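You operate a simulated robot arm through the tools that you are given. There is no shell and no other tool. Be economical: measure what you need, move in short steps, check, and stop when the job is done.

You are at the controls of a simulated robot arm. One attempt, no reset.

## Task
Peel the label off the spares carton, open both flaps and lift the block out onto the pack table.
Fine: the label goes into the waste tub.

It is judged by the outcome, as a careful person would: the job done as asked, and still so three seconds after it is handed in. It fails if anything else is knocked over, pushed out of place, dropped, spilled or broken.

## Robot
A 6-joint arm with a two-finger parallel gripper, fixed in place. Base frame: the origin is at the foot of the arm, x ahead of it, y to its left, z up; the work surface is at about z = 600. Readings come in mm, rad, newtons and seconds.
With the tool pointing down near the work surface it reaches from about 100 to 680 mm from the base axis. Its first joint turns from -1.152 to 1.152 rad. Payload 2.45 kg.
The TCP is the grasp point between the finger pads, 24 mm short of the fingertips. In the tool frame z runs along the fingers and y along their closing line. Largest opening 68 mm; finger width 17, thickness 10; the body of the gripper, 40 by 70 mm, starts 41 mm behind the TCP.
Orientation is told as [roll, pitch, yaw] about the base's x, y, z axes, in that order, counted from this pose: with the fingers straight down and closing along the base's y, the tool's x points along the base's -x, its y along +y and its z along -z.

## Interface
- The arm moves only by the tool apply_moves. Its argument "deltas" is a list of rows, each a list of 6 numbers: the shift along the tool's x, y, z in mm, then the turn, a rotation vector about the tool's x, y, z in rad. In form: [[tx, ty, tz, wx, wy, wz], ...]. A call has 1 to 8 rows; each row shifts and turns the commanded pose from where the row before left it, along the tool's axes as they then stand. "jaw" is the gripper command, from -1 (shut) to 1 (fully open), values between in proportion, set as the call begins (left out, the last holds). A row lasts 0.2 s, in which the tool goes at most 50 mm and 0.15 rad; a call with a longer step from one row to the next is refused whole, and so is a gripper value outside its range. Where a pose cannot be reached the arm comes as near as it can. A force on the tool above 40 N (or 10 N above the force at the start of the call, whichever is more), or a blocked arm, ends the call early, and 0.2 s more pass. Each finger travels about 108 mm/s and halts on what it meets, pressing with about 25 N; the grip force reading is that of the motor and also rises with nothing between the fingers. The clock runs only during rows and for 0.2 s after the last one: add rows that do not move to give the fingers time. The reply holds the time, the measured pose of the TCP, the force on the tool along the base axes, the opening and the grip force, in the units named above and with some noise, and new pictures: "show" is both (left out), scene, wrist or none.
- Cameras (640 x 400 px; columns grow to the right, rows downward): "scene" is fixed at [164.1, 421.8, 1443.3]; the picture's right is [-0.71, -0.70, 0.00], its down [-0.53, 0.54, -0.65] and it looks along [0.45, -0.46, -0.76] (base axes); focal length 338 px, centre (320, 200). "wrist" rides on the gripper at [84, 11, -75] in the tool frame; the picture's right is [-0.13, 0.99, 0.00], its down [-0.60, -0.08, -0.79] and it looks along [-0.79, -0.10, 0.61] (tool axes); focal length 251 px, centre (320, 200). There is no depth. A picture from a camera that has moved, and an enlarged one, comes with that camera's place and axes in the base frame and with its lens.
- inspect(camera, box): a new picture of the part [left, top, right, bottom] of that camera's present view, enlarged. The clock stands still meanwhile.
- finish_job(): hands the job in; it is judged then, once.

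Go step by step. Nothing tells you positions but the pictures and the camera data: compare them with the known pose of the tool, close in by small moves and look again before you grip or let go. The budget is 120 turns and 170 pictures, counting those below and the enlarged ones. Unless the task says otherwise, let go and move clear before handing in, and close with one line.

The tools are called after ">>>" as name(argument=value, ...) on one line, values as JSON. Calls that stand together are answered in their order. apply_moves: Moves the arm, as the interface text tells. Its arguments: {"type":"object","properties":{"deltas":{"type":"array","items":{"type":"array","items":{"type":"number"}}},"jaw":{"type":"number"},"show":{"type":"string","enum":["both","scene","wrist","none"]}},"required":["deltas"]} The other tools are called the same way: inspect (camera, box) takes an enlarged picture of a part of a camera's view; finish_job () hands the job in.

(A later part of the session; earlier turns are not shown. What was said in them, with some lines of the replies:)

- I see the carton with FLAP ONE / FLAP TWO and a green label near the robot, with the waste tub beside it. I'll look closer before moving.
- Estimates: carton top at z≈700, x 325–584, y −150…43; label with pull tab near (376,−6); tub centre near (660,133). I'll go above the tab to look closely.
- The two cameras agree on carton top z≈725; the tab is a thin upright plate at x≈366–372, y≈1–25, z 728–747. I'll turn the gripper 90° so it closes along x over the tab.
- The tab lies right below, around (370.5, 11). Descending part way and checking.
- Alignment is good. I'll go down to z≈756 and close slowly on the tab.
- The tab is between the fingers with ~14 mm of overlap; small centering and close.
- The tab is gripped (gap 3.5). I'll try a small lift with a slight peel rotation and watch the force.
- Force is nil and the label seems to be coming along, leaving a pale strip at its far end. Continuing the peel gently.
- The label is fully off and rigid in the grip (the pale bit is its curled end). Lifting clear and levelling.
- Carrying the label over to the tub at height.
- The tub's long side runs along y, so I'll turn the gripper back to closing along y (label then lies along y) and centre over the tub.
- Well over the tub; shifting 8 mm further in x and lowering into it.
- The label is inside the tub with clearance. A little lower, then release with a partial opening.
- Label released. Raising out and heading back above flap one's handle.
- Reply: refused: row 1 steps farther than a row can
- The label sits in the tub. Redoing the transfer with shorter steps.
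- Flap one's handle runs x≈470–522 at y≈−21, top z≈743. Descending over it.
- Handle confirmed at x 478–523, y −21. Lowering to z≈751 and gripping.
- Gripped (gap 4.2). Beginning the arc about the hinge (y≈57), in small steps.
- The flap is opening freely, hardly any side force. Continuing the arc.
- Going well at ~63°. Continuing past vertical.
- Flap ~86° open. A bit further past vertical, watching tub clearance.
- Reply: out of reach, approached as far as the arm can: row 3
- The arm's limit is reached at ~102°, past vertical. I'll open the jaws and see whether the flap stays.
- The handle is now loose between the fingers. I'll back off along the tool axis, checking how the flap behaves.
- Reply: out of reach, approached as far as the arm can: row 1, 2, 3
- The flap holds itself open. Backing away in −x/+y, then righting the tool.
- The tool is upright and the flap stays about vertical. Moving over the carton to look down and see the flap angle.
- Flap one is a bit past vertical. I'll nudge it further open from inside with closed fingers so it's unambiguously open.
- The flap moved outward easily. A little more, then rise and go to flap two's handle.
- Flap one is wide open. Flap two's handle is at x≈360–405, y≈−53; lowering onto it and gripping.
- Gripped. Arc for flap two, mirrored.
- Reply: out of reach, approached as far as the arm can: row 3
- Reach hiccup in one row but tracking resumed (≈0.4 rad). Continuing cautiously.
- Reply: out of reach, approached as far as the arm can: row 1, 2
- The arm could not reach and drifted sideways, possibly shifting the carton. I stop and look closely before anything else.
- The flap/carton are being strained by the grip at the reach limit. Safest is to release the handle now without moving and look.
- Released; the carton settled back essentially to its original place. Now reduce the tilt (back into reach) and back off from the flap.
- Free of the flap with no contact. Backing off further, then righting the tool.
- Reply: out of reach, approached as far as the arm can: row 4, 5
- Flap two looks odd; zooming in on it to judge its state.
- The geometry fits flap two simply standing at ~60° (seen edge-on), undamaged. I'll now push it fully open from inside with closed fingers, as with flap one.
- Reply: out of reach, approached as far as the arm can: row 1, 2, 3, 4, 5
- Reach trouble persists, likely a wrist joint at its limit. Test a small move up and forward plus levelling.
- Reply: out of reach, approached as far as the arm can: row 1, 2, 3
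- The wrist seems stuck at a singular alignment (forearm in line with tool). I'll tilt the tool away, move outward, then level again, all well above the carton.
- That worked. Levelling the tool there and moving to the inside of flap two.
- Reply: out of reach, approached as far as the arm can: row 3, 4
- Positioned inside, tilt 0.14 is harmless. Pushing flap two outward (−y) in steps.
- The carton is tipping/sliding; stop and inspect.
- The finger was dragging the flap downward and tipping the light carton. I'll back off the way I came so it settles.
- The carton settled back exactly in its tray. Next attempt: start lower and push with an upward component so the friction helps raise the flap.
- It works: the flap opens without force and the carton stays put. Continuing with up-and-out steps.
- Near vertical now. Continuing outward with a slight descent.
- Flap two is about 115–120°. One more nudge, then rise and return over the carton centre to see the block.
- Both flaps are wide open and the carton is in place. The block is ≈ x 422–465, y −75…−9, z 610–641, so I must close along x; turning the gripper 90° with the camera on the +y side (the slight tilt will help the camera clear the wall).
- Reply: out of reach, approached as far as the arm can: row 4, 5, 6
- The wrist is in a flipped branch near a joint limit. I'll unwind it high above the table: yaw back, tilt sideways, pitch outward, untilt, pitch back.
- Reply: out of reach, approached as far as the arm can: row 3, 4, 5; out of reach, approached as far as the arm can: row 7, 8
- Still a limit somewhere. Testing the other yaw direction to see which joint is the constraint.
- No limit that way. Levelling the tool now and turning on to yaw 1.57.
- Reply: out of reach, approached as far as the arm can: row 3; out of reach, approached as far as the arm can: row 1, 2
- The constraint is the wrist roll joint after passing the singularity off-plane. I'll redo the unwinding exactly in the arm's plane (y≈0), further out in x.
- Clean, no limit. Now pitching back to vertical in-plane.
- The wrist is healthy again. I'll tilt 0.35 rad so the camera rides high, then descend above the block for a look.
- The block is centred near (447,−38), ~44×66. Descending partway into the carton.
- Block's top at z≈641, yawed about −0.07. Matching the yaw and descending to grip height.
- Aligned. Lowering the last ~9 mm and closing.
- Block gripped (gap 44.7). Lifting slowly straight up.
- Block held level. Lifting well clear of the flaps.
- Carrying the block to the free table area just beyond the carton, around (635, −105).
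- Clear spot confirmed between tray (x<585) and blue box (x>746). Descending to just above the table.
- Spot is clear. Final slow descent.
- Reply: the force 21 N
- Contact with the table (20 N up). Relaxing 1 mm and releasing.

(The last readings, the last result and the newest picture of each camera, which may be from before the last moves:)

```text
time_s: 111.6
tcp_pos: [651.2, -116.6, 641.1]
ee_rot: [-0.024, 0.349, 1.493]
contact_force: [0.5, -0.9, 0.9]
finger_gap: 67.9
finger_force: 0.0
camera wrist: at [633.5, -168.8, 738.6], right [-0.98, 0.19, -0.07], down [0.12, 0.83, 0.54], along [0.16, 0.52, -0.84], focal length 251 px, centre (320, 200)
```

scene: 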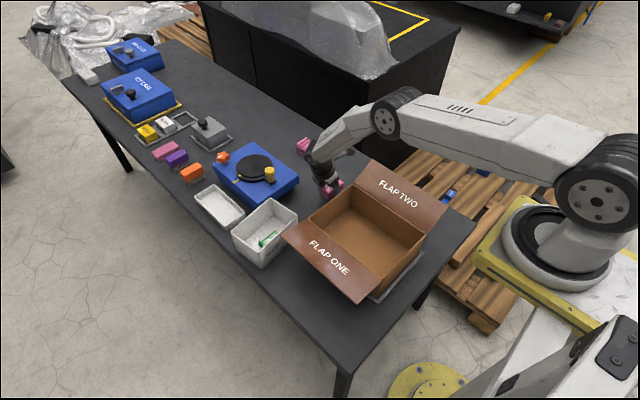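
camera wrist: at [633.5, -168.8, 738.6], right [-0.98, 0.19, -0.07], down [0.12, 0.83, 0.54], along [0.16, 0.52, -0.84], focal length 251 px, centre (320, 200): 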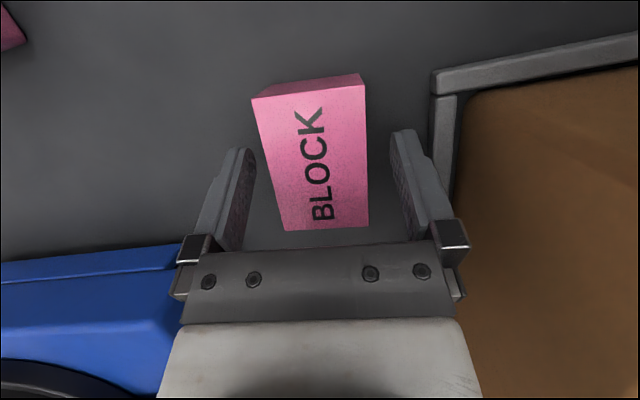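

Block rests on the table, fingers clear. Raising straight up and away.

>>> apply_moves(deltas=[[5, 0, -14, 0, 0, 0], [10, 0, -28, 0, 0, 0], [13, 0, -37, 0, 0, 0], [13, 0, -37, 0, 0, 0], [13, 0, -37, 0, 0, 0], [13, 0, -37, 0, 0, 0], [0, 0, 0, 0, 0, 0]], show="scene")

>>> apply_moves(deltas=[[0, 30, -20, 0, 0, 0], [0, 30, -20, 0, 0, 0], [0, 30, -20, 0, 0, 0], [0, 0, 0, 0, 0, 0]], show="both")

>>> inspect(camera="scene", box=[200, 120, 440, 310])

```text
time_s: 113.2
tcp_pos: [645.0, -114.5, 840.4]
ee_rot: [-0.026, 0.349, 1.494]
contact_force: [0.0, 0.4, -0.4]
finger_gap: 67.9
finger_force: 0.0
```

scene: 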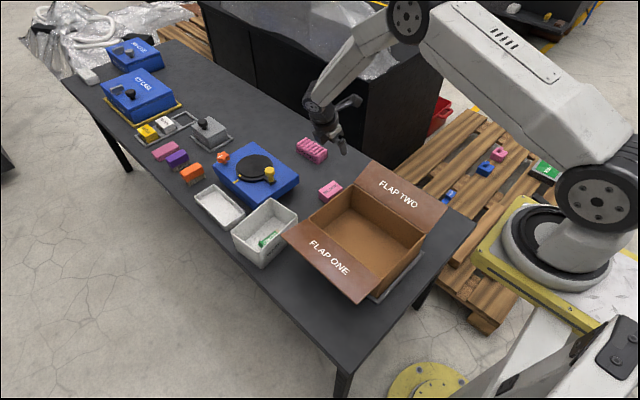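

```text
time_s: 114.2
tcp_pos: [556.3, -88.8, 895.4]
ee_rot: [-0.025, 0.348, 1.495]
contact_force: [-0.1, -0.4, -0.5]
finger_gap: 67.8
finger_force: 0.0
camera wrist: at [539.2, -139.5, 994.5], right [-0.98, 0.19, -0.07], down [0.12, 0.83, 0.54], along [0.16, 0.52, -0.84], focal length 251 px, centre (320, 200)
```

scene: 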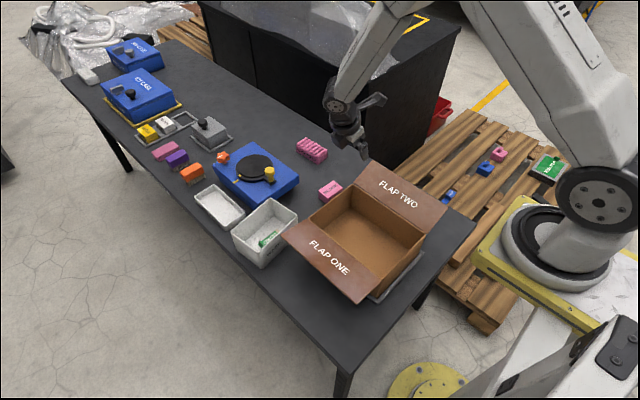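
wrist: 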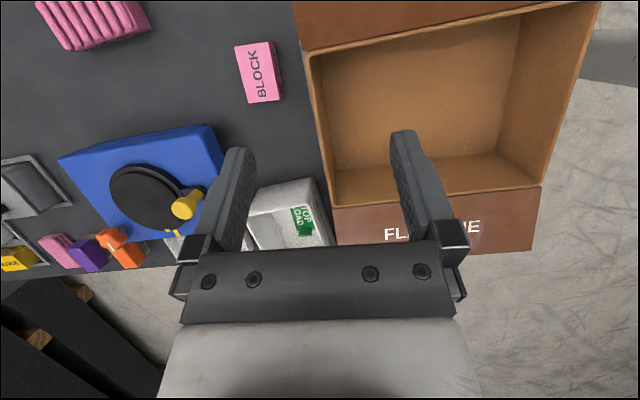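

```text
2.11 times, centred on (320, 215) of scene
camera zoom: at [164.1, 421.8, 1443.3], right [-0.71, -0.7, 0.0], down [-0.53, 0.54, -0.65], along [0.45, -0.46, -0.76], focal length 712 px, centre (320, 168)
```

zoom: 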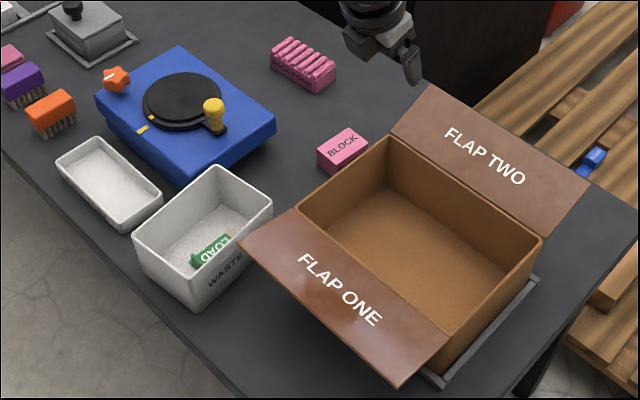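

The label is in the waste tub, both flaps stand wide open, the carton is seated in its tray, and the block rests on the table with nothing else moved. The arm is clear, so I'm handing in.

>>> finish_job()

```text
The job is handed in.
```

I peeled the label and put it in the waste tub, opened both flaps, and set the block on the pack table. While I was opening flap two the carton shifted and tipped briefly, but it settled back in its tray.
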